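You operate a simulated robot arm through the tools that you are given. There is no shell and no other tool.

You run a simulated robot arm. Do the job below in one go: nothing can be reset, and whatever is moved stays where it is left.

JOB
Splice the kraft paper: leader strip in its slot, both clamps down, press a tab on, clamps open again.
Fine: the strip lies as on its shelf, paper end toward the big reel.

Only the result counts: the job must be done as asked and must still hold three seconds after the hand-in. Knocking over, shifting, dropping, spilling or breaking anything else fails it.

ROBOT AND FRAMES
A 7-joint arm with a two-finger parallel gripper, fixed in place. Base frame: the origin is on the floor under the middle of its stand, x ahead of it, y to its left, z up; the work surface is at about z = 95. Readings come in cm, rad, newtons and seconds.
With the tool pointing down near the work surface it reaches from about 10 to 62 cm from the base axis. Its first joint turns from -1.152 to 1.152 rad. Payload 1.57 kg.
The TCP is the grasp point between the finger pads, 3 cm short of the fingertips. In the tool frame z runs along the fingers and y along their closing line. The gripper opens to 8 cm. The fingers are 1.7 cm wide and 1.2 cm thick; the gripper's body (4 by 8.2 cm) begins 8 cm behind the TCP.
Orientation is told as [roll, pitch, yaw] about the base's x, y, z axes, in that order, counted from this pose: with the fingers straight down and closing along the base's y, the tool's x points along the base's -x, its y along +y and its z along -z.

CONTROLS
- The arm moves only by the tool play_rows. Its argument "increments" is a list of rows, each a list of 7 numbers: the turn, a rotation vector about the tool's x, y, z in units of 8 degrees (1.0 is 8 degrees), then the shift along the tool's x, y, z in units of 25 mm (1.0 is 25 mm), then the finger opening in cm, from 0 to 8. In form: [[rx, ry, rz, tx, ty, tz, jaw], ...]. A call has 1 to 20 rows; each row shifts and turns the commanded pose from where the row before left it, along the tool's axes as they then stand. A call with a number of a shift or a turn outside -1 to 1 is refused whole. Rows are played at 5 a second. More than 5 cm and 0.15 rad between two rows, or a gripper value outside its range, and nothing of the call is played. Where a pose cannot be reached the arm comes as near as it can. A force on the tool above 90 N (or 10 N above the force at the start of the call, whichever is more), or a blocked arm, ends the call early, and 0.2 s more pass. Each finger travels about 7.2 cm/s and halts on what it meets, pressing with about 36 N; the grip force reading is that of the motor and also rises with nothing between the fingers. The clock runs only during rows and for 0.2 s after the last one: add rows that do not move to give the fingers time. It gives the time, the measured TCP pose, the force on the tool (base axes), the opening and the grip force at its end, in the units of the frame above (readings bear some noise), with the torque about the TCP (base axes, N m) and any sound that the robot's microphone picked up.
- Cameras (640 x 400 px; columns grow to the right, rows downward): "scene" is fixed at [6.95, 44.06, 143.34]; the picture's right is [-0.64, -0.76, 0.00], its down [-0.36, 0.31, -0.88] and it looks along [0.67, -0.57, -0.48] (base axes); focal length 319 px, centre (320, 200). "wrist" rides on the gripper at [7.2, -0.7, -12.2] in the tool frame; the picture's right is [0.09, 1.00, 0.00], its down [-0.84, 0.08, -0.54] and it looks along [-0.54, 0.05, 0.84] (tool axes); focal length 238 px, centre (320, 200). There is no depth. A picture from a camera that has moved, and an enlarged one, comes with that camera's place and axes in the base frame and with its lens.
- grab_frame(camera): a new picture of that camera. The clock stands still meanwhile.
- close_up(camera, box): a new picture of the part [left, top, right, bottom] of that camera's present view, enlarged. The clock stands still meanwhile.
- finish_job(): hands the job in; it is judged then, once.

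Nothing tells you positions but the pictures and the camera data. Unless the task says otherwise, let go and move clear before handing in.

The tools are called after "Request:" as a command line: name --pt "numbers of a row" for each row, then --argument value for the rest, lists and objects as JSON in quotes. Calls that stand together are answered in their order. play_rows: Moves the arm, as the interface text tells. Its arguments: {"type":"object","properties":{"increments":{"type":"array"}},"required":["increments"]} The other tools are called the same way: grab_frame (camera) takes a picture; close_up (camera, box) takes an enlarged picture of a part of a camera's view; finish_job () hands the job in.

At the start:

```text
time_s: 0.0
eef_pos: [30.74, -7.69, 125.6]
tcp_rot: [0.002, -0.001, 0.0]
force: [0.1, 0.6, -0.4]
moment: [0.01, 0.0, 0.01]
gripper_width: 8.02
grasp_force: 0.1
```

scene: 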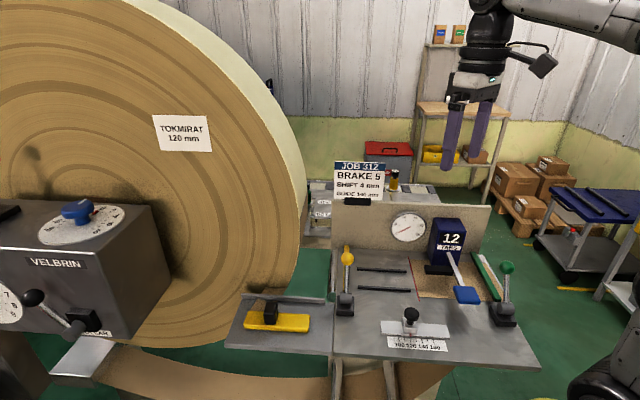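
wrist: 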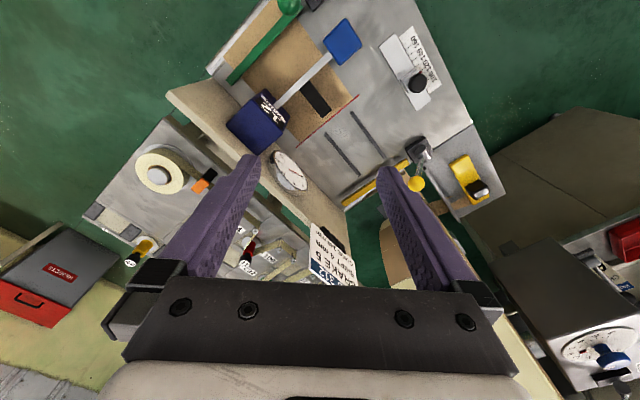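

I see a splicing table with two clamp levers (yellow and green knobs), a blue tab dispenser, a yellow leader strip on a shelf at the left and a big reel with a machine beside it. I'll take close-ups first to locate everything.

Request:
close_up --camera "scene" --box '[320, 200, 560, 370]'

Request:
close_up --camera "scene" --box '[200, 230, 380, 370]'

Request:
close_up --camera "wrist" --box '[200, 0, 500, 220]'

Request:
close_up --camera "scene" --box '[320, 150, 400, 210]'

Request:
close_up --camera "scene" --box '[0, 180, 180, 340]'

```text
2.35 times, centred on (440, 285) of scene
camera zoom: at [6.95, 44.06, 143.34], right [-0.64, -0.76, 0.0], down [-0.36, 0.31, -0.88], along [0.67, -0.57, -0.48], focal length 750 px, centre (38, 0)
```

zoom: 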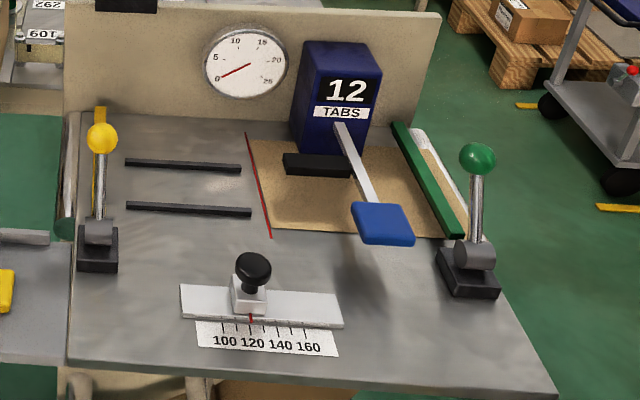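

```text
2.86 times, centred on (290, 300) of scene
camera zoom: at [6.95, 44.06, 143.34], right [-0.64, -0.76, 0.0], down [-0.36, 0.31, -0.88], along [0.67, -0.57, -0.48], focal length 911 px, centre (406, -86)
```

zoom: 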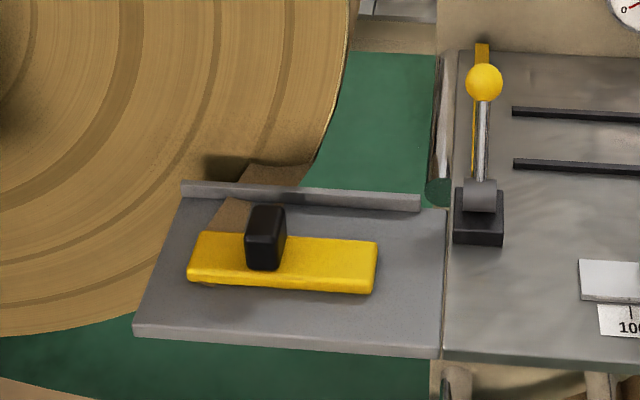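

```text
1.82 times, centred on (350, 110) of wrist
camera zoom: at [23.75, -8.3, 137.87], right [-0.09, 1.0, 0.0], down [0.84, 0.08, 0.54], along [0.54, 0.05, -0.84], focal length 433 px, centre (266, 364)
```

zoom: 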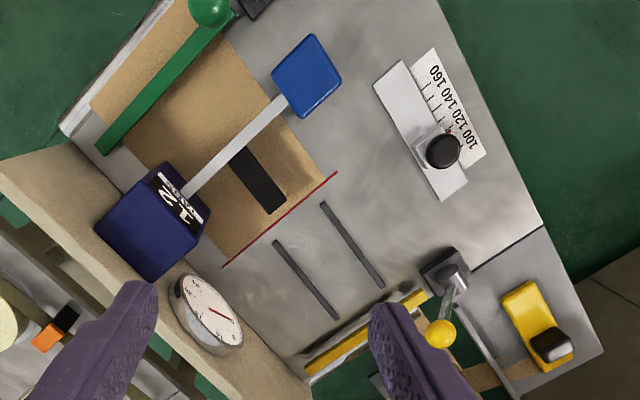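

```text
6.67 times, centred on (360, 180) of scene
camera zoom: at [6.95, 44.06, 143.34], right [-0.64, -0.76, 0.0], down [-0.36, 0.31, -0.88], along [0.67, -0.57, -0.48], focal length 2125 px, centre (53, 333)
```

zoom: 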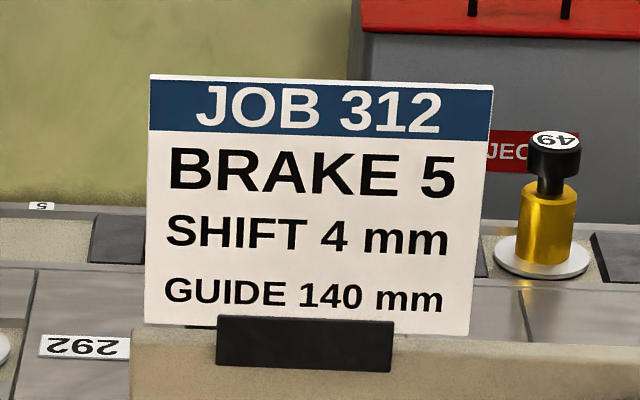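

```text
2.50 times, centred on (90, 260) of scene
camera zoom: at [6.95, 44.06, 143.34], right [-0.64, -0.76, 0.0], down [-0.36, 0.31, -0.88], along [0.67, -0.57, -0.48], focal length 797 px, centre (895, 50)
```

zoom: 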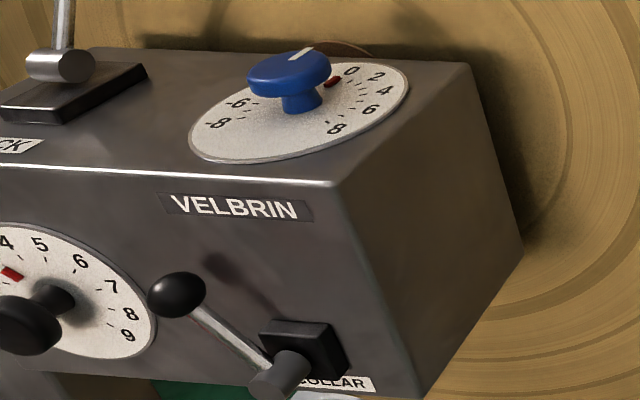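

The table appears rotated 45° to the base, with its slot rails near the yellow clamp. I'll look closer at each part before moving.

Request:
close_up --camera "scene" --box '[325, 235, 425, 298]'

Request:
close_up --camera "scene" --box '[410, 215, 530, 290]'

Request:
close_up --camera "scene" --box '[470, 250, 530, 330]'

Request:
close_up --camera "scene" --box '[325, 235, 375, 325]'

Request:
close_up --camera "scene" --box '[220, 280, 340, 355]'

Request:
close_up --camera "wrist" --box '[230, 0, 380, 94]'

Request:
close_up --camera "wrist" --box '[330, 90, 510, 220]'

```text
6.35 times, centred on (375, 266) of scene
camera zoom: at [6.95, 44.06, 143.34], right [-0.64, -0.76, 0.0], down [-0.36, 0.31, -0.88], along [0.67, -0.57, -0.48], focal length 2024 px, centre (-29, -222)
```

zoom: 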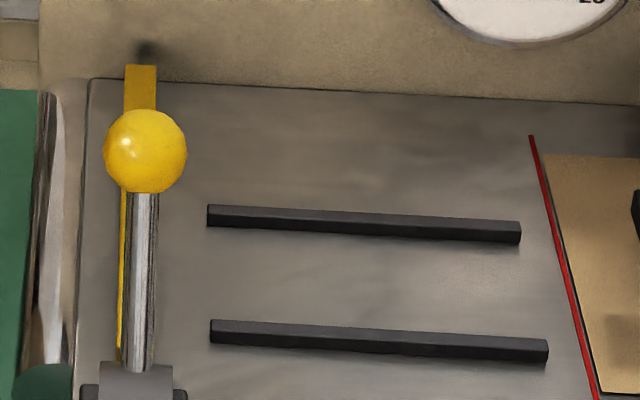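

```text
5.33 times, centred on (470, 252) of scene
camera zoom: at [6.95, 44.06, 143.34], right [-0.64, -0.76, 0.0], down [-0.36, 0.31, -0.88], along [0.67, -0.57, -0.48], focal length 1700 px, centre (-480, -80)
```

zoom: 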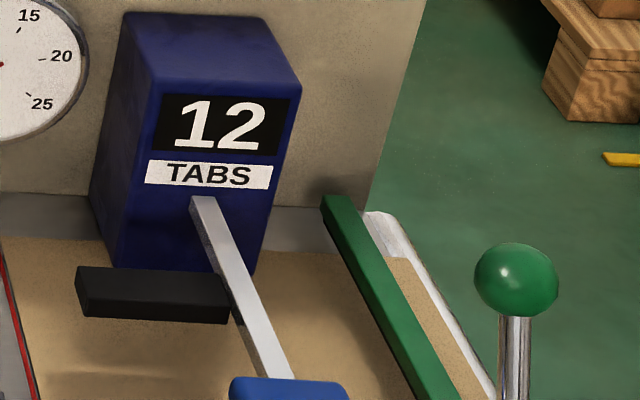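

```text
5.00 times, centred on (500, 290) of scene
camera zoom: at [6.95, 44.06, 143.34], right [-0.64, -0.76, 0.0], down [-0.36, 0.31, -0.88], along [0.67, -0.57, -0.48], focal length 1594 px, centre (-580, -250)
```

zoom: 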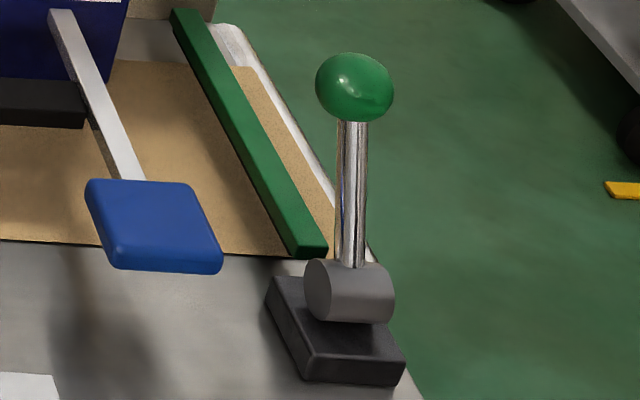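

```text
4.44 times, centred on (350, 280) of scene
camera zoom: at [6.95, 44.06, 143.34], right [-0.64, -0.76, 0.0], down [-0.36, 0.31, -0.88], along [0.67, -0.57, -0.48], focal length 1417 px, centre (187, -156)
```

zoom: 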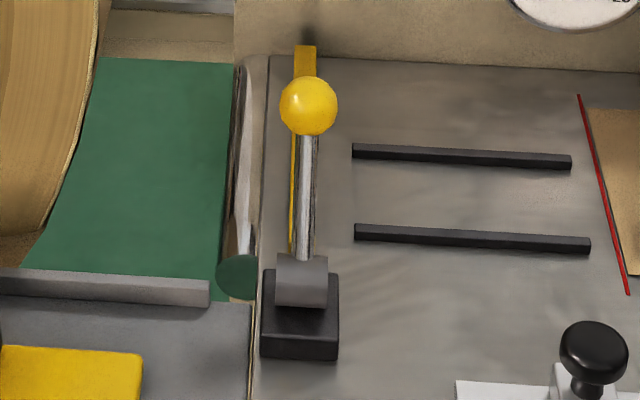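

```text
5.33 times, centred on (280, 318) of scene
camera zoom: at [6.95, 44.06, 143.34], right [-0.64, -0.76, 0.0], down [-0.36, 0.31, -0.88], along [0.67, -0.57, -0.48], focal length 1700 px, centre (533, -427)
```

zoom: 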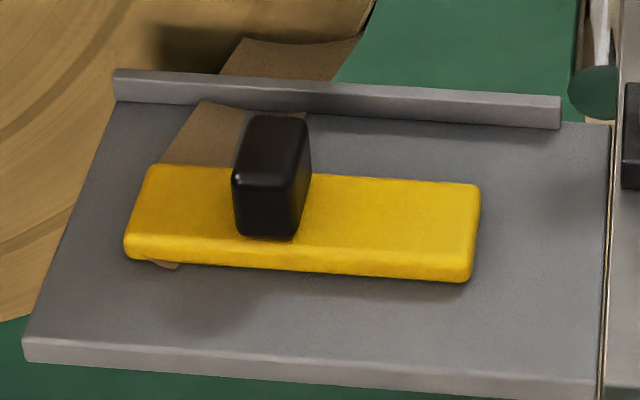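

```text
4.26 times, centred on (305, 47) of wrist
camera zoom: at [23.75, -8.3, 137.87], right [-0.09, 1.0, 0.0], down [0.84, 0.08, 0.54], along [0.54, 0.05, -0.84], focal length 1014 px, centre (384, 851)
```

zoom: 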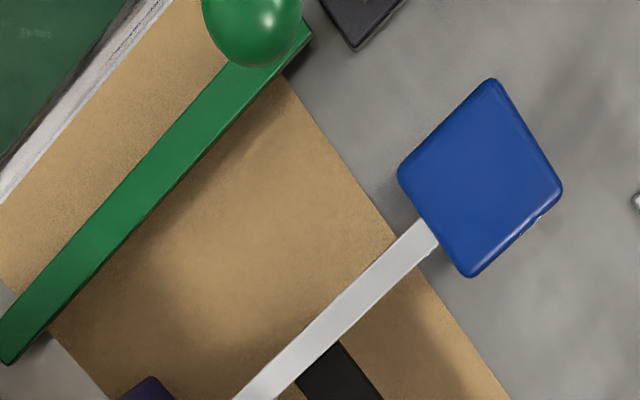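

```text
3.08 times, centred on (420, 155) of wrist
camera zoom: at [23.75, -8.3, 137.87], right [-0.09, 1.0, 0.0], down [0.84, 0.08, 0.54], along [0.54, 0.05, -0.84], focal length 733 px, centre (12, 338)
```

zoom: 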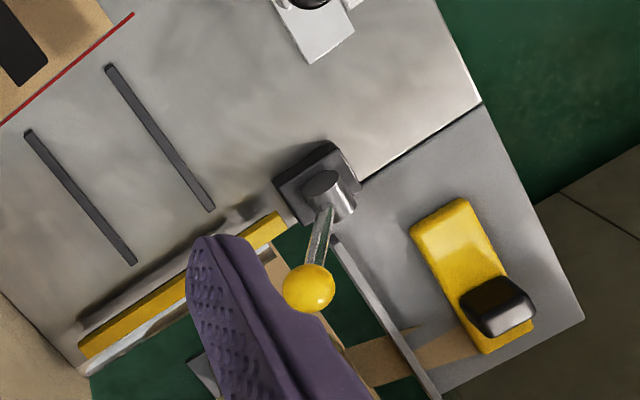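

The slot lies between the two black rails at about (38, 0), the strip on its shelf at about (43.5, 23.5), with its handle at about (44.4, 24.1). First I'll turn the tool 45° so the fingers close along the strip's length, then check.

Request:
play_rows --pt "0 0 0.9375 0 0 0 8" --pt "0 0 0.9375 0 0 0 8" --pt "0 0 0.9375 0 0 0 8" --pt "0 0 0.9375 0 0 0 8" --pt "0 0 0.9375 0 0 0 8" --pt "0 0 0.9375 0 0 0 8" --pt "0 0 0 0 0 0 8"

```text
time_s: 1.6
eef_pos: [30.84, -7.56, 125.74]
tcp_rot: [0.0, -0.001, -0.789]
force: [-0.7, -0.1, -0.3]
moment: [-0.01, 0.03, -0.01]
gripper_width: 8.02
grasp_force: 0.1
```

The yaw is right, with tool x pointing toward the table front and tool y toward the reel. Now I travel to above the strip's handle, staying high.

Request:
play_rows --pt "0 0 0 0.39 0.98 0.23 8" --pt "0 0 0 0.39 0.98 0.23 8" --pt "0 0 0 0.39 0.98 0.23 8" --pt "0 0 0 0.39 0.98 0.23 8" --pt "0 0 0 0.39 0.98 0.23 8" --pt "0 0 0 0.39 0.98 0.23 8" --pt "0 0 0 0.39 0.98 0.23 8" --pt "0 0 0 0.39 0.98 0.23 8" --pt "0 0 0 0.39 0.98 0.23 8" --pt "0 0 0 0.39 0.98 0.23 8" --pt "0 0 0 0.39 0.98 0.23 8" --pt "0 0 0 0.39 0.98 0.23 8" --pt "0 0 0 0.39 0.98 0.23 8" --pt "0 0 0 0 0 0 8"

Request:
grab_frame --camera "wrist"

Request:
grab_frame --camera "scene"

```text
time_s: 4.6
eef_pos: [44.4, 23.78, 118.07]
tcp_rot: [-0.002, 0.001, -0.785]
force: [-0.1, 0.4, -0.1]
moment: [0.02, 0.0, 0.0]
gripper_width: 8.0
grasp_force: 0.0
```

```text
taken
camera wrist: at [38.9, 28.52, 130.42], right [0.64, 0.77, 0.0], down [0.65, -0.54, 0.54], along [0.42, -0.35, -0.84], focal length 238 px, centre (320, 200)
```

wrist: 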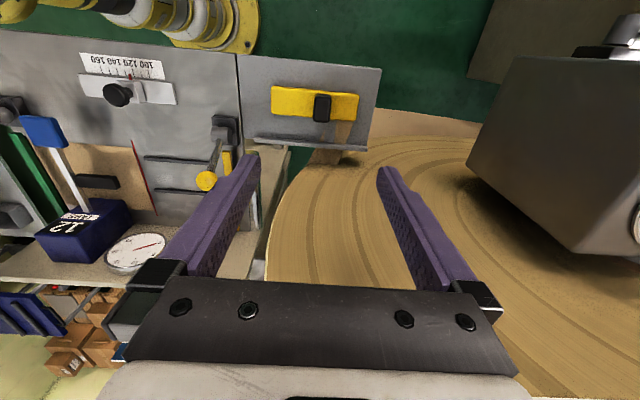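

```text
taken
```

scene: 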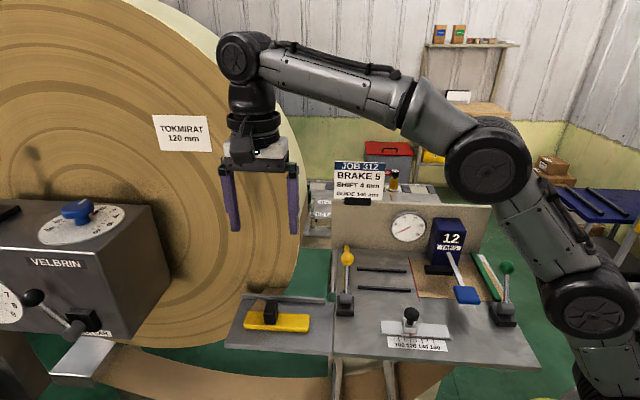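

The gripper hangs above the handle and everything is undisturbed. I'll zoom in to get the handle's exact place before going down.

Request:
close_up --camera "wrist" --box '[240, 60, 400, 160]'

Request:
close_up --camera "wrist" --box '[80, 80, 260, 220]'

```text
4.00 times, centred on (320, 110) of wrist
camera zoom: at [38.9, 28.52, 130.42], right [0.64, 0.77, 0.0], down [0.65, -0.54, 0.54], along [0.42, -0.35, -0.84], focal length 953 px, centre (320, 560)
```

zoom: 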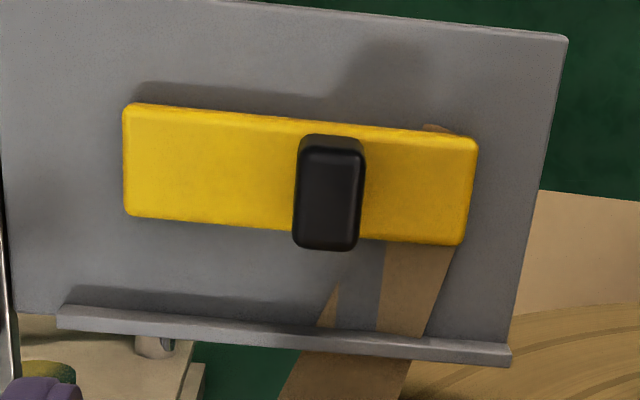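

```text
2.86 times, centred on (170, 150) of wrist
camera zoom: at [38.9, 28.52, 130.42], right [0.64, 0.77, 0.0], down [0.65, -0.54, 0.54], along [0.42, -0.35, -0.84], focal length 681 px, centre (749, 343)
```

zoom: 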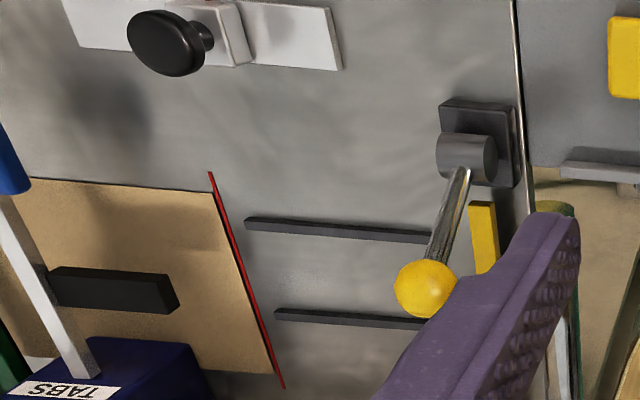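

Handle centre is about (44.2, 24.3), the strip centre about (43.4, 23.7) with roughly 1 cm between them, and the slot centre about s=-26.9, n=27.5 in table axes. I centre over the handle and come down part way.

Request:
play_rows --pt "0 0 0 0.208 0.104 0.8 7" --pt "0 0 0 0 0 0.9 6" --pt "0 0 0 0 0 0.9 6" --pt "0 0 0 0 0 0.9 6" --pt "0 0 0 0 0 0.9 6" --pt "0 0 0 0 0 0.9 6" --pt "0 0 0 0 0 0.3 6" --pt "0 0 0 0 0 0 6"

Request:
grab_frame --camera "wrist"

Request:
close_up --camera "scene" --box '[200, 200, 360, 340]'

```text
time_s: 6.4
eef_pos: [44.11, 24.42, 103.93]
tcp_rot: [-0.001, -0.002, -0.786]
force: [0.1, 0.3, -0.6]
moment: [-0.02, -0.01, -0.01]
gripper_width: 6.0
grasp_force: 0.0
```

```text
taken
camera wrist: at [38.62, 29.03, 116.28], right [0.64, 0.77, 0.0], down [0.65, -0.54, 0.54], along [0.42, -0.35, -0.84], focal length 238 px, centre (320, 200)
```

wrist: 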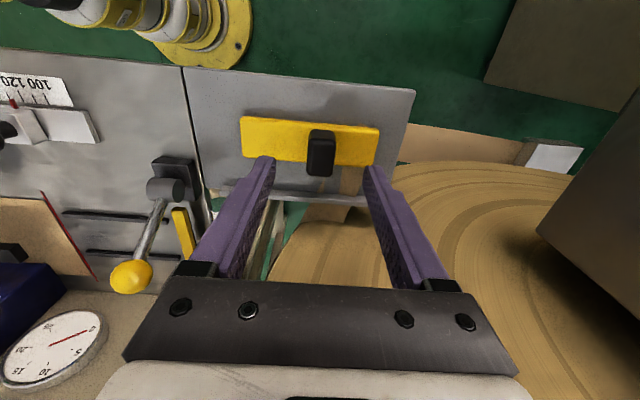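

```text
2.86 times, centred on (280, 270) of scene
camera zoom: at [6.95, 44.06, 143.34], right [-0.64, -0.76, 0.0], down [-0.36, 0.31, -0.88], along [0.67, -0.57, -0.48], focal length 911 px, centre (434, 0)
```

zoom: 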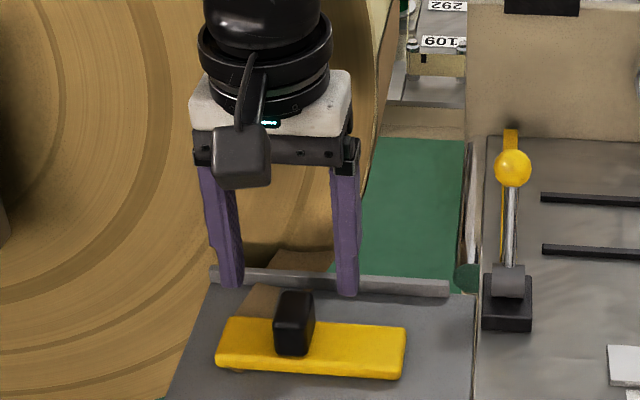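

Request:
close_up --camera "wrist" --box '[230, 90, 390, 200]'

```text
3.64 times, centred on (310, 145) of wrist
camera zoom: at [38.62, 29.03, 116.28], right [0.64, 0.77, 0.0], down [0.65, -0.54, 0.54], along [0.42, -0.35, -0.84], focal length 867 px, centre (356, 400)
```

zoom: 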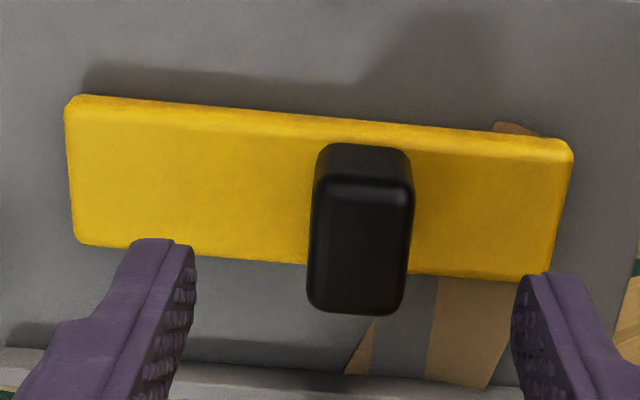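

The handle sits centred between the fingers, within about 2 mm. I go down until the fingertips are just above the strip and close on the handle.

Request:
play_rows --pt "0 0 0 -0.06 0.02 0.6 6" --pt "0 0 0 0 0 0.6 6" --pt "0 0 0 0 0 0.3 6" --pt "0 0 0 0 0 0.19 6" --pt "0 0 0 0 0 0 6"

Request:
close_up --camera "scene" --box '[200, 250, 360, 350]'

```text
time_s: 7.6
eef_pos: [44.34, 24.37, 99.78]
tcp_rot: [-0.001, 0.0, -0.785]
force: [0.1, 0.4, 0.2]
moment: [0.0, 0.0, 0.01]
gripper_width: 6.0
grasp_force: 0.1
```

```text
4.00 times, centred on (280, 300) of scene
camera zoom: at [6.95, 44.06, 143.34], right [-0.64, -0.76, 0.0], down [-0.36, 0.31, -0.88], along [0.67, -0.57, -0.48], focal length 1275 px, centre (480, -200)
```

zoom: 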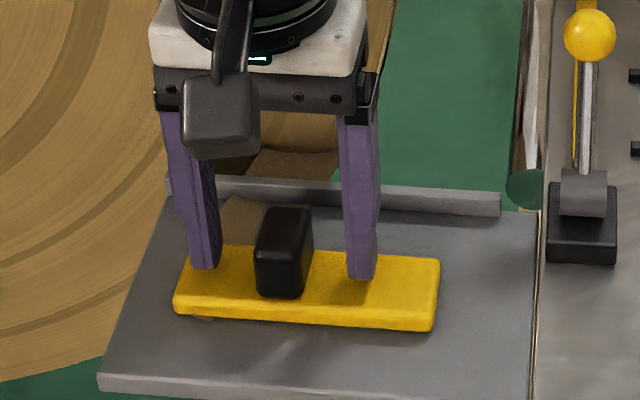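

The fingers straddle the handle just above the strip. I close the gripper and then lift a little.

Request:
play_rows --pt "0 0 0 0 0 0 0" --pt "0 0 0 0 0 0 0" --pt "0 0 0 0 0 0 0" --pt "0 0 0 0 0 0 0"

Request:
close_up --camera "scene" --box '[200, 250, 360, 350]'

```text
time_s: 8.6
eef_pos: [44.19, 24.43, 99.7]
tcp_rot: [-0.002, 0.0, -0.786]
force: [-0.3, 1.0, 0.0]
moment: [0.02, 0.02, -0.01]
gripper_width: 2.1
grasp_force: 34.3
```

```text
4.00 times, centred on (280, 300) of scene
camera zoom: at [6.95, 44.06, 143.34], right [-0.64, -0.76, 0.0], down [-0.36, 0.31, -0.88], along [0.67, -0.57, -0.48], focal length 1275 px, centre (480, -200)
```

zoom: 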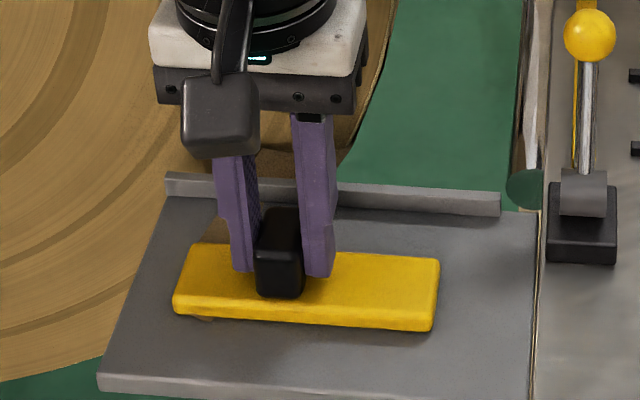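

The handle is held at 2.1 cm with 34 N. I lift straight up, slowly at first.

Request:
play_rows --pt "0 0 0 0 0 -0.2 0" --pt "0 0 0 0 0 -0.4 0" --pt "0 0 0 0 0 -0.6 0" --pt "0 0 0 0 0 -0.8 0" --pt "0 0 0 0 0 -0.8 0" --pt "0 0 0 0 0 -0.8 0" --pt "0 0 0 0 0 -0.8 0" --pt "0 0 0 0 0 -0.8 0" --pt "0 0 0 0 0 -0.4 0" --pt "0 0 0 0 0 0 0"

Request:
grab_frame --camera "scene"

Request:
grab_frame --camera "wrist"

```text
time_s: 10.8
eef_pos: [44.37, 24.36, 113.81]
tcp_rot: [0.0, -0.001, -0.784]
force: [0.0, 0.0, 0.1]
moment: [0.0, -0.01, 0.02]
gripper_width: 0.0
grasp_force: 21.4
```

```text
taken
```

scene: 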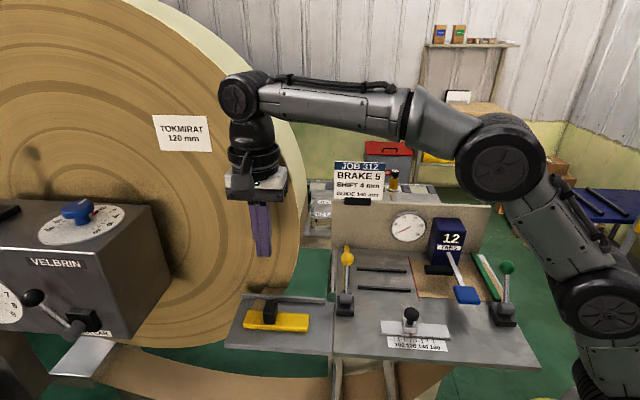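

```text
taken
camera wrist: at [38.86, 29.02, 126.08], right [0.64, 0.77, 0.0], down [0.65, -0.54, 0.54], along [0.42, -0.35, -0.84], focal length 238 px, centre (320, 200)
```

wrist: 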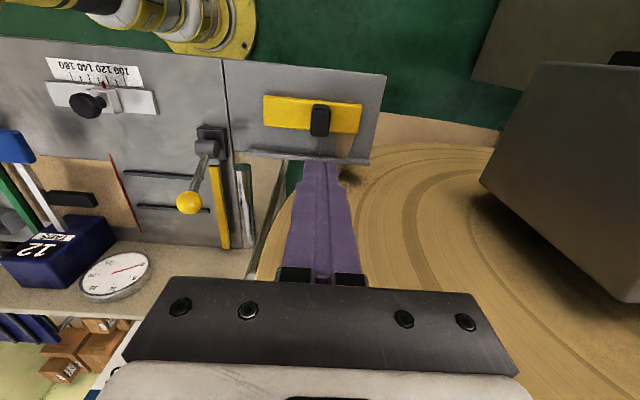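

The grip slipped off and the strip is still on its shelf. I'll check whether it moved and how the handle looks before trying again deeper.

Request:
close_up --camera "scene" --box '[220, 280, 340, 355]'

Request:
close_up --camera "wrist" --box '[240, 60, 400, 160]'

Request:
close_up --camera "scene" --box '[220, 160, 310, 270]'

```text
5.33 times, centred on (280, 318) of scene
camera zoom: at [6.95, 44.06, 143.34], right [-0.64, -0.76, 0.0], down [-0.36, 0.31, -0.88], along [0.67, -0.57, -0.48], focal length 1700 px, centre (533, -427)
```

zoom: 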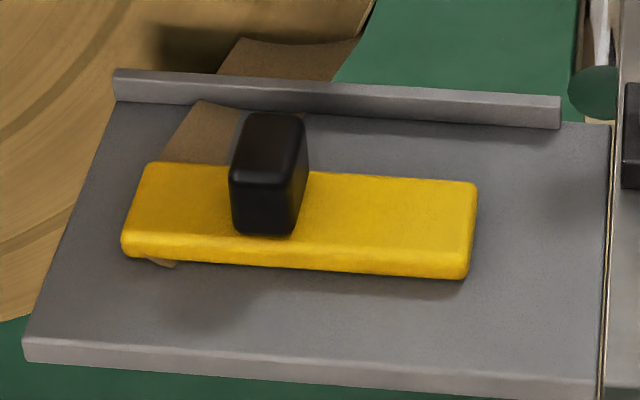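

```text
4.00 times, centred on (320, 110) of wrist
camera zoom: at [38.86, 29.02, 126.08], right [0.64, 0.77, 0.0], down [0.65, -0.54, 0.54], along [0.42, -0.35, -0.84], focal length 953 px, centre (320, 560)
```

zoom: 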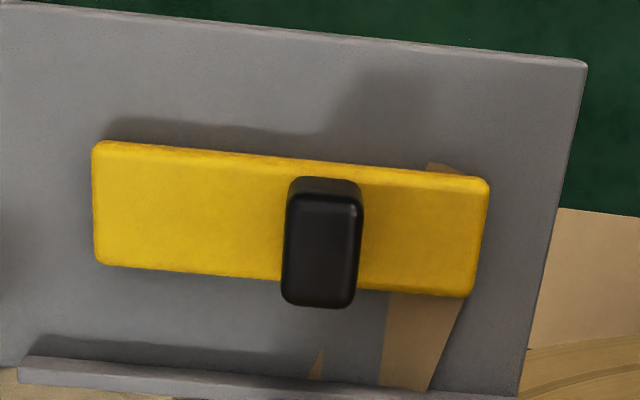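

```text
3.64 times, centred on (265, 215) of scene
camera zoom: at [6.95, 44.06, 143.34], right [-0.64, -0.76, 0.0], down [-0.36, 0.31, -0.88], along [0.67, -0.57, -0.48], focal length 1159 px, centre (520, 146)
```

zoom: 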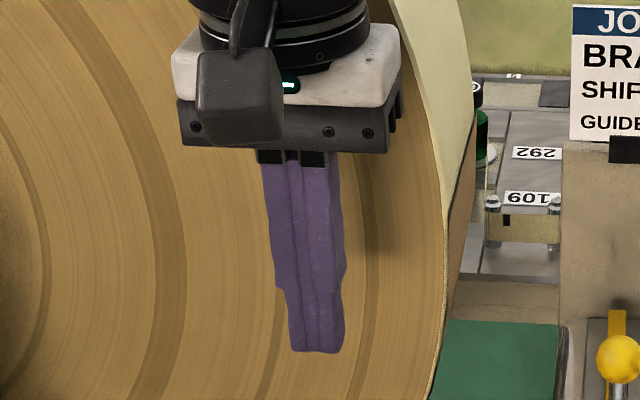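

The strip moved only about 2 mm and is still aligned. I'll go down deeper this time, with the fingertips almost touching the strip's top, and lift in small steps.

Request:
play_rows --pt "0 0 0 0 0 0.9 5" --pt "0 0 0 0 0 0.9 5" --pt "0 0 0 0 0 0.9 5" --pt "0 0 0 0 0 0.9 5" --pt "0 0 0 0 0 0.9 5" --pt "0 0 0 0 0 0.6 5" --pt "0 0 0 0 0 0.4 5" --pt "0 0 0 0 0 0.2 5" --pt "0 0 0 0 0 0.1 5" --pt "0 0 0 0 0 0 5"

Request:
close_up --camera "scene" --box '[220, 280, 340, 355]'

```text
time_s: 13.0
eef_pos: [44.29, 24.28, 99.41]
tcp_rot: [0.0, 0.0, -0.786]
force: [-0.5, -0.5, 0.5]
moment: [0.0, 0.0, 0.03]
gripper_width: 5.02
grasp_force: 0.1
```

```text
5.33 times, centred on (280, 318) of scene
camera zoom: at [6.95, 44.06, 143.34], right [-0.64, -0.76, 0.0], down [-0.36, 0.31, -0.88], along [0.67, -0.57, -0.48], focal length 1700 px, centre (533, -427)
```

zoom: 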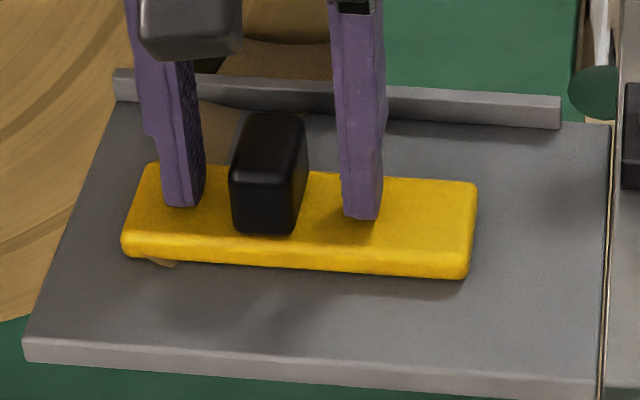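

Request:
play_rows --pt "0 0 0 0 0 0.06 5" --pt "0 0 0 0 0 0.06 5" --pt "0 0 0 0 0 0 5"

```text
time_s: 13.8
eef_pos: [44.16, 24.41, 99.2]
tcp_rot: [0.003, -0.001, -0.785]
force: [-0.9, 0.1, 6.9]
moment: [-0.17, 0.15, -0.01]
gripper_width: 5.07
grasp_force: 0.3
```

The fingertips just touch the strip's top. I back off a hair, close, give it time, then lift about 1 cm in small steps.

Request:
play_rows --pt "0 0 0 0 0 -0.04 5" --pt "0 0 0 0 0 0 0" --pt "0 0 0 0 0 0 0" --pt "0 0 0 0 0 0 0" --pt "0 0 0 0 0 0 0" --pt "0 0 0 0 0 0 0"

Request:
play_rows --pt "0 0 0 0 0 -0.08 0" --pt "0 0 0 0 0 -0.08 0" --pt "0 0 0 0 0 -0.08 0"

Request:
close_up --camera "scene" --box '[220, 280, 340, 355]'

```text
time_s: 15.2
eef_pos: [44.3, 24.38, 99.1]
tcp_rot: [0.0, 0.001, -0.785]
force: [-0.2, -2.0, 4.1]
moment: [-0.06, 0.03, 0.03]
gripper_width: 2.11
grasp_force: 34.3
```

```text
time_s: 16.0
eef_pos: [44.18, 24.38, 99.73]
tcp_rot: [0.0, 0.0, -0.784]
force: [0.2, -0.5, -0.1]
moment: [-0.01, 0.02, 0.02]
gripper_width: 2.09
grasp_force: 34.1
```

```text
5.33 times, centred on (280, 318) of scene
camera zoom: at [6.95, 44.06, 143.34], right [-0.64, -0.76, 0.0], down [-0.36, 0.31, -0.88], along [0.67, -0.57, -0.48], focal length 1700 px, centre (533, -427)
```

zoom: 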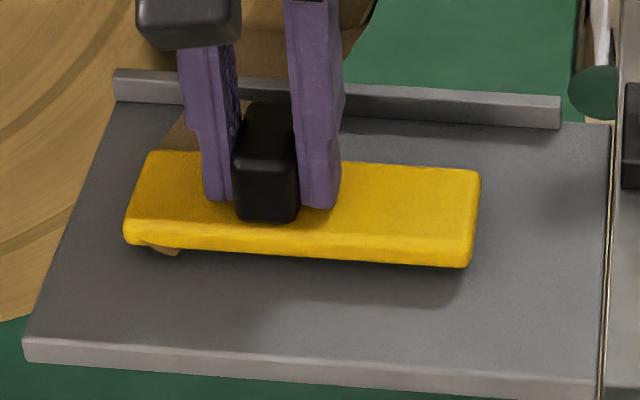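

The strip now comes up with the gripper. I keep lifting gently and check every few centimetres.

Request:
play_rows --pt "0 0 0 0 0 -0.1 0" --pt "0 0 0 0 0 -0.12 0" --pt "0 0 0 0 0 -0.15 0" --pt "0 0 0 0 0 -0.15 0" --pt "0 0 0 0 0 -0.15 0" --pt "0 0 0 0 0 -0.1 0"

Request:
close_up --camera "scene" --box '[200, 250, 360, 350]'

```text
time_s: 17.4
eef_pos: [44.4, 24.28, 101.66]
tcp_rot: [0.0, 0.0, -0.785]
force: [0.6, 0.2, -0.6]
moment: [-0.04, 0.01, 0.02]
gripper_width: 2.09
grasp_force: 34.3
```

```text
4.00 times, centred on (280, 300) of scene
camera zoom: at [6.95, 44.06, 143.34], right [-0.64, -0.76, 0.0], down [-0.36, 0.31, -0.88], along [0.67, -0.57, -0.48], focal length 1275 px, centre (480, -200)
```

zoom: 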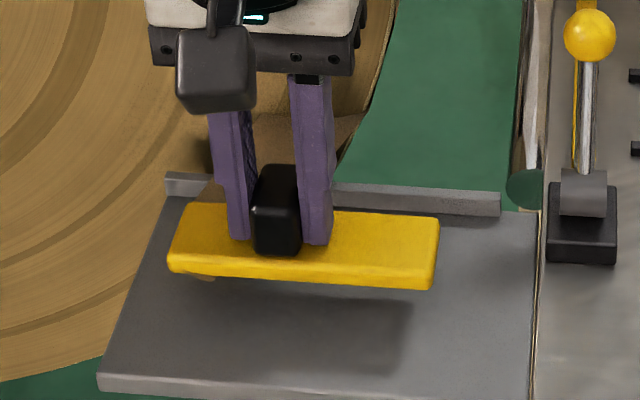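

Strip is up about 2.6 cm and hanging straight. I continue lifting slowly to clear the yellow lever.

Request:
play_rows --pt "0 0 0 0 0 -0.12 0" --pt "0 0 0 0 0 -0.2 0" --pt "0 0 0 0 0 -0.25 0" --pt "0 0 0 0 0 -0.25 0" --pt "0 0 0 0 0 -0.25 0" --pt "0 0 0 0 0 -0.25 0" --pt "0 0 0 0 0 -0.25 0" --pt "0 0 0 0 0 -0.2 0" --pt "0 0 0 0 0 -0.1 0" --pt "0 0 0 0 0 0 0"

Request:
close_up --camera "scene" --box '[200, 210, 360, 350]'

```text
time_s: 19.6
eef_pos: [44.32, 24.38, 106.37]
tcp_rot: [0.0, 0.001, -0.785]
force: [0.1, -0.7, -1.5]
moment: [0.03, -0.01, -0.01]
gripper_width: 2.11
grasp_force: 33.8
```

```text
2.86 times, centred on (280, 280) of scene
camera zoom: at [6.95, 44.06, 143.34], right [-0.64, -0.76, 0.0], down [-0.36, 0.31, -0.88], along [0.67, -0.57, -0.48], focal length 911 px, centre (434, -29)
```

zoom: 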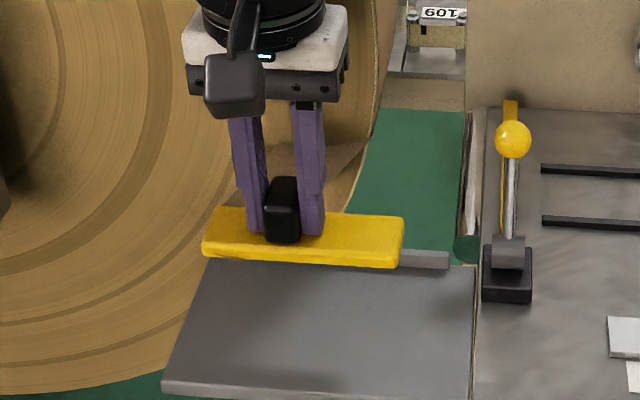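

Request:
play_rows --pt "0 0 0 0 0 -0.12 0" --pt "0 0 0 0 0 -0.2 0" --pt "0 0 0 0 0 -0.25 0" --pt "0 0 0 0 0 -0.28 0" --pt "0 0 0 0 0 -0.28 0" --pt "0 0 0 0 0 -0.28 0" --pt "0 0 0 0 0 -0.28 0" --pt "0 0 0 0 0 -0.28 0" --pt "0 0 0 0 0 -0.22 0" --pt "0 0 0 0 0 -0.12 0" --pt "0 0 0 0 0 0 0"

Request:
grab_frame --camera "scene"

Request:
grab_frame --camera "wrist"

```text
time_s: 22.0
eef_pos: [44.27, 24.37, 112.0]
tcp_rot: [0.0, 0.0, -0.784]
force: [0.8, 0.0, -1.2]
moment: [-0.01, 0.01, -0.01]
gripper_width: 2.11
grasp_force: 34.4
```

```text
taken
```

scene: 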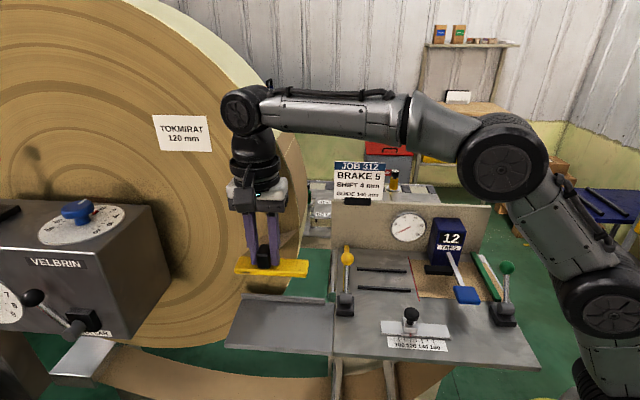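

```text
taken
camera wrist: at [38.89, 28.96, 124.32], right [0.64, 0.77, 0.0], down [0.65, -0.54, 0.54], along [0.42, -0.35, -0.84], focal length 238 px, centre (320, 200)
```

wrist: 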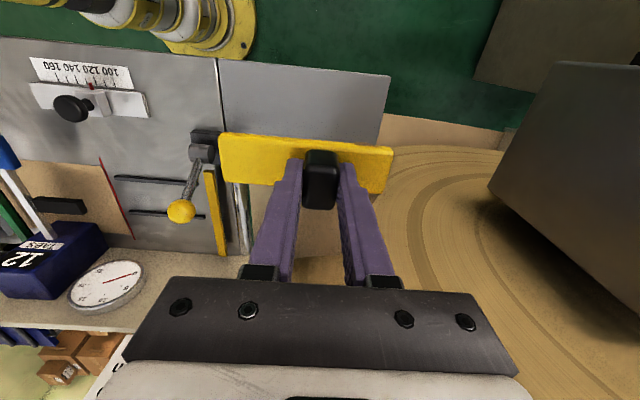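

The strip is held level at about 12.9 cm above the shelf. I measure where it sits in the grip before moving across.

Request:
close_up --camera "wrist" --box '[200, 120, 410, 250]'

```text
3.05 times, centred on (305, 185) of wrist
camera zoom: at [38.89, 28.96, 124.32], right [0.64, 0.77, 0.0], down [0.65, -0.54, 0.54], along [0.42, -0.35, -0.84], focal length 726 px, centre (366, 246)
```

zoom: 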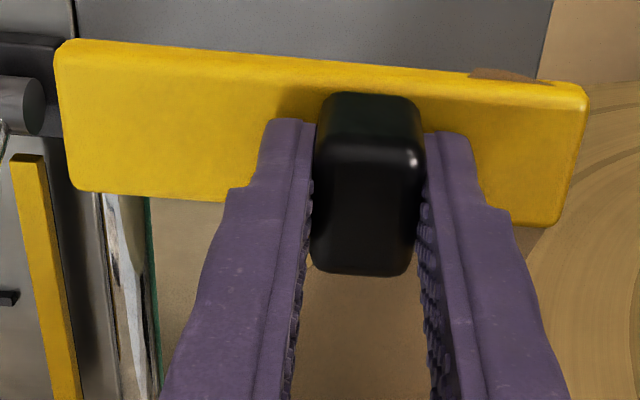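

The strip centre is 1.0 cm from the grasp point toward the table. I carry it across in a smooth ramp to above the slot centre.

Request:
play_rows --pt "0 0 0 -0.098 -0.15 0 0" --pt "0 0 0 -0.164 -0.25 0 0" --pt "0 0 0 -0.23 -0.35 0 0" --pt "0 0 0 -0.295 -0.45 0 0" --pt "0 0 0 -0.361 -0.55 0 0" --pt "0 0 0 -0.361 -0.55 0 0" --pt "0 0 0 -0.361 -0.55 0 0" --pt "0 0 0 -0.361 -0.55 0 0" --pt "0 0 0 -0.361 -0.55 0 0" --pt "0 0 0 -0.361 -0.55 0 0" --pt "0 0 0 -0.361 -0.55 0 0" --pt "0 0 0 -0.361 -0.55 0 0" --pt "0 0 0 -0.361 -0.55 0 0" --pt "0 0 0 -0.361 -0.55 0 0" --pt "0 0 0 -0.328 -0.5 0 0" --pt "0 0 0 -0.262 -0.4 0 0" --pt "0 0 0 -0.197 -0.3 0 0" --pt "0 0 0 -0.131 -0.2 0 0" --pt "0 0 0 -0.098 -0.15 0 0" --pt "0 0 0 0 0 0 0"

Request:
grab_frame --camera "scene"

Request:
grab_frame --camera "wrist"

```text
time_s: 26.2
eef_pos: [39.14, 0.22, 112.1]
tcp_rot: [0.001, 0.0, -0.785]
force: [-0.3, -0.1, -0.6]
moment: [0.02, -0.01, 0.0]
gripper_width: 2.11
grasp_force: 34.4
```

```text
taken
```

scene: 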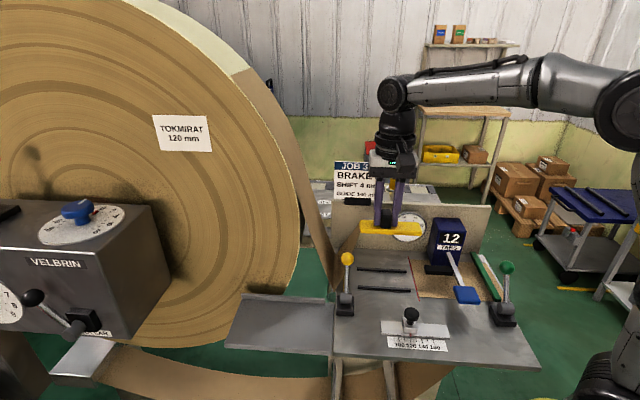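

```text
taken
camera wrist: at [33.74, 4.8, 124.33], right [0.64, 0.77, 0.0], down [0.65, -0.54, 0.54], along [0.42, -0.35, -0.84], focal length 238 px, centre (320, 200)
```

wrist: 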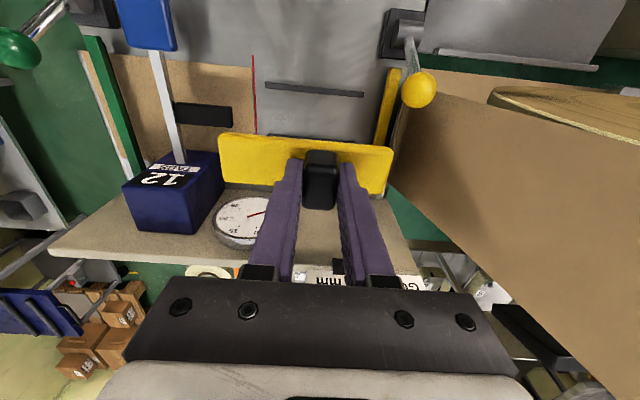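

The strip hangs above the slot, paper side toward the reel. I lower it to about 4 cm above the table and check the alignment with the rails.

Request:
play_rows --pt "0 0 0 0 0 0.12 0" --pt "0 0 0 0 0 0.22 0" --pt "0 0 0 0 0 0.3 0" --pt "0 0 0 0 0 0.35 0" --pt "0 0 0 0 0 0.35 0" --pt "0 0 0 0 0 0.35 0" --pt "0 0 0 0 0 0.35 0" --pt "0 0 0 0 0 0.35 0" --pt "0 0 0 0 0 0.35 0" --pt "0 0 0 0 0 0.35 0" --pt "0 0 0 0 0 0.25 0" --pt "0 0 0 0 0 0.15 0" --pt "0 0 0 0 0 0 0"

Request:
close_up --camera "scene" --box '[320, 210, 440, 300]'

Request:
close_up --camera "wrist" --box '[200, 60, 430, 220]'

```text
time_s: 29.0
eef_pos: [39.25, 0.22, 103.23]
tcp_rot: [0.0, 0.0, -0.786]
force: [0.7, 0.4, -0.3]
moment: [0.03, 0.02, 0.01]
gripper_width: 2.08
grasp_force: 34.4
```

```text
4.44 times, centred on (380, 255) of scene
camera zoom: at [6.95, 44.06, 143.34], right [-0.64, -0.76, 0.0], down [-0.36, 0.31, -0.88], along [0.67, -0.57, -0.48], focal length 1417 px, centre (53, -44)
```

zoom: 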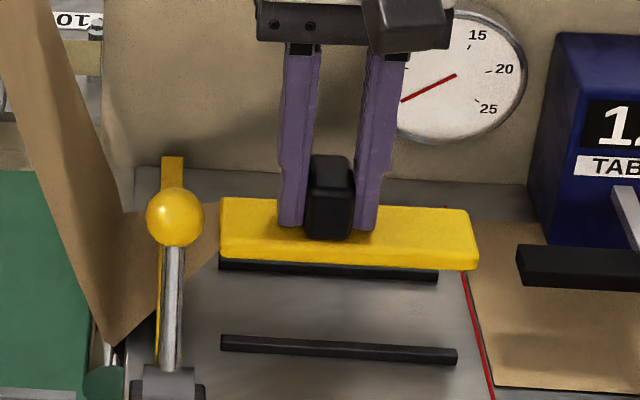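

```text
2.50 times, centred on (315, 140) of wrist
camera zoom: at [33.75, 4.76, 115.57], right [0.64, 0.77, 0.0], down [0.65, -0.54, 0.54], along [0.42, -0.35, -0.84], focal length 596 px, centre (332, 350)
```

zoom: 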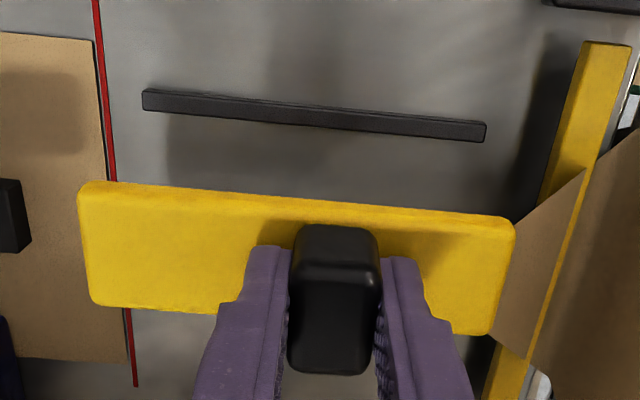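

The strip lines up with the rails within a couple of millimetres. I make a 1 mm correction and lower it gently toward the table.

Request:
play_rows --pt "0 0 0 0.04 0.04 0.15 0" --pt "0 0 0 0 0 0.25 0" --pt "0 0 0 0 0 0.3 0" --pt "0 0 0 0 0 0.3 0" --pt "0 0 0 0 0 0.25 0" --pt "0 0 0 0 0 0.15 0" --pt "0 0 0 0 0 0.1 0" --pt "0 0 0 0 0 0.06 0" --pt "0 0 0 0 0 0 0"

Request:
close_up --camera "scene" --box '[320, 210, 440, 300]'

Request:
close_up --camera "wrist" --box '[200, 60, 430, 220]'

```text
time_s: 31.0
eef_pos: [39.24, 0.47, 99.53]
tcp_rot: [0.002, 0.0, -0.785]
force: [-1.1, -0.5, -0.5]
moment: [-0.02, 0.01, 0.03]
gripper_width: 2.1
grasp_force: 34.4
```

```text
4.44 times, centred on (380, 255) of scene
camera zoom: at [6.95, 44.06, 143.34], right [-0.64, -0.76, 0.0], down [-0.36, 0.31, -0.88], along [0.67, -0.57, -0.48], focal length 1417 px, centre (53, -44)
```

zoom: 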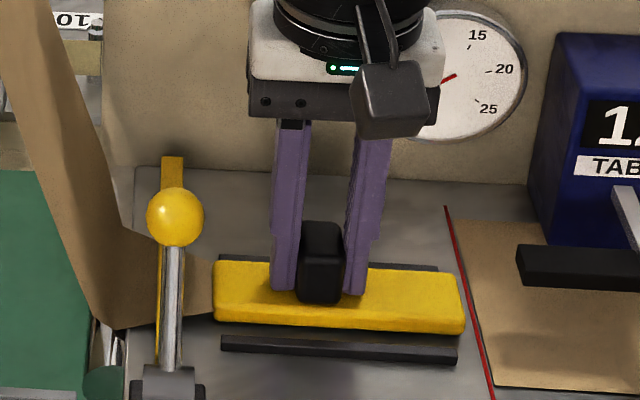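

```text
2.50 times, centred on (315, 140) of wrist
camera zoom: at [33.74, 4.9, 111.71], right [0.64, 0.77, 0.0], down [0.65, -0.54, 0.54], along [0.42, -0.35, -0.84], focal length 596 px, centre (332, 350)
```

zoom: 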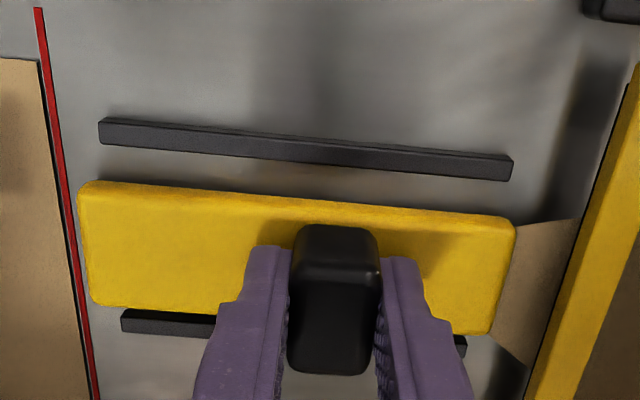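

Request:
play_rows --pt "0 0 0 0 0 0.06 0" --pt "0 0 0 0 0 0.05 0" --pt "0 0 0 0 0 0.04 0" --pt "0 0 0 0 0 0 0"

```text
time_s: 32.0
eef_pos: [39.07, 0.3, 99.2]
tcp_rot: [0.001, -0.002, -0.785]
force: [-5.4, -0.5, 14.5]
moment: [0.0, 0.3, 0.03]
gripper_width: 2.1
grasp_force: 34.7
```

The strip touches down on the table. I relieve the pressure a hair and open the fingers slowly.

Request:
play_rows --pt "0 0 0 0 0 -0.03 0" --pt "0 0 0 0 0 0 2.4" --pt "0 0 0 0 0 0 3.2" --pt "0 0 0 0 0 -0.04 4.2" --pt "0 0 0 0 0 0 4.2"

Request:
close_up --camera "scene" --box '[320, 210, 440, 300]'

Request:
close_up --camera "wrist" --box '[200, 60, 430, 220]'

```text
time_s: 33.2
eef_pos: [39.13, 0.24, 99.11]
tcp_rot: [-0.001, 0.001, -0.787]
force: [-0.5, -1.6, 3.6]
moment: [0.01, -0.08, -0.01]
gripper_width: 4.09
grasp_force: 0.0
```

```text
4.44 times, centred on (380, 255) of scene
camera zoom: at [6.95, 44.06, 143.34], right [-0.64, -0.76, 0.0], down [-0.36, 0.31, -0.88], along [0.67, -0.57, -0.48], focal length 1417 px, centre (53, -44)
```

zoom: 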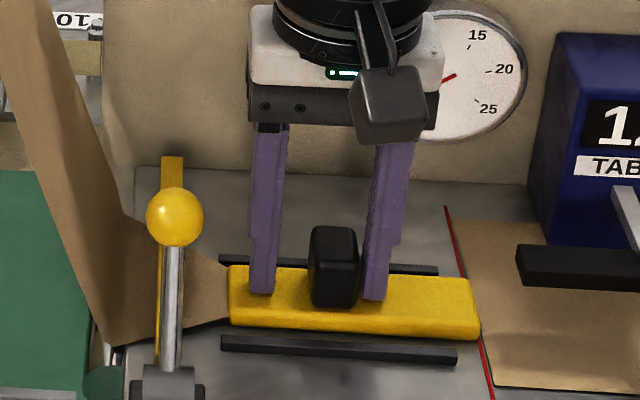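

```text
2.50 times, centred on (315, 140) of wrist
camera zoom: at [33.74, 4.9, 111.47], right [0.64, 0.77, 0.0], down [0.65, -0.54, 0.54], along [0.41, -0.35, -0.84], focal length 596 px, centre (332, 350)
```

zoom: 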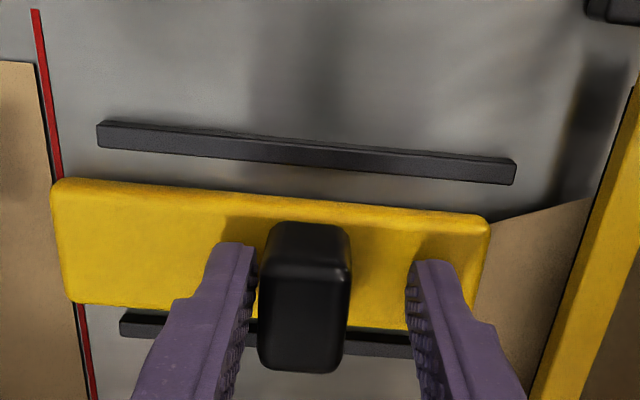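

On opening, the strip slid about 7 mm toward the red line, dragged by a fingertip or seated by itself. I'll raise the tips clear of the strip, close again so the fingers push the handle back to centre, then reopen without touching the strip's top.

Request:
play_rows --pt "0 0 0 0 0 -0.16 4.2" --pt "0 0 0 0 0 0 4.2" --pt "0 0 0 0 0 0 3.4" --pt "0 0 0 0 0 0 2.8" --pt "0 0 0 0 0 0 2.3" --pt "0 0 0 0 0 0 2.1" --pt "0 0 0 0 0 0 2.0" --pt "0 0 0 0 0 0 2.0"

Request:
close_up --camera "scene" --box '[320, 210, 440, 300]'

```text
time_s: 35.0
eef_pos: [39.17, 0.25, 99.6]
tcp_rot: [-0.001, 0.0, -0.785]
force: [0.0, -0.5, 0.7]
moment: [-0.03, 0.03, 0.02]
gripper_width: 2.07
grasp_force: 34.6
```

```text
4.44 times, centred on (380, 255) of scene
camera zoom: at [6.95, 44.06, 143.34], right [-0.64, -0.76, 0.0], down [-0.36, 0.31, -0.88], along [0.67, -0.57, -0.48], focal length 1417 px, centre (53, -44)
```

zoom: 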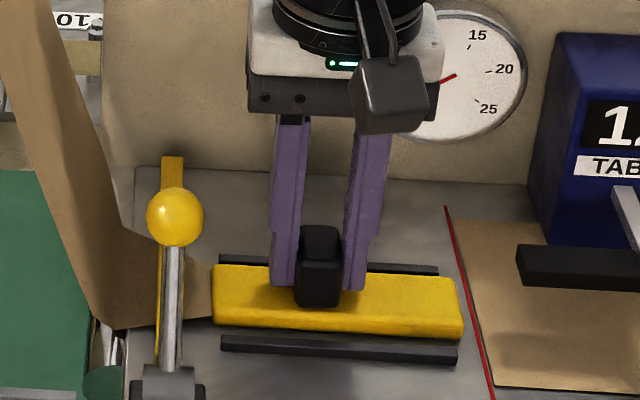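

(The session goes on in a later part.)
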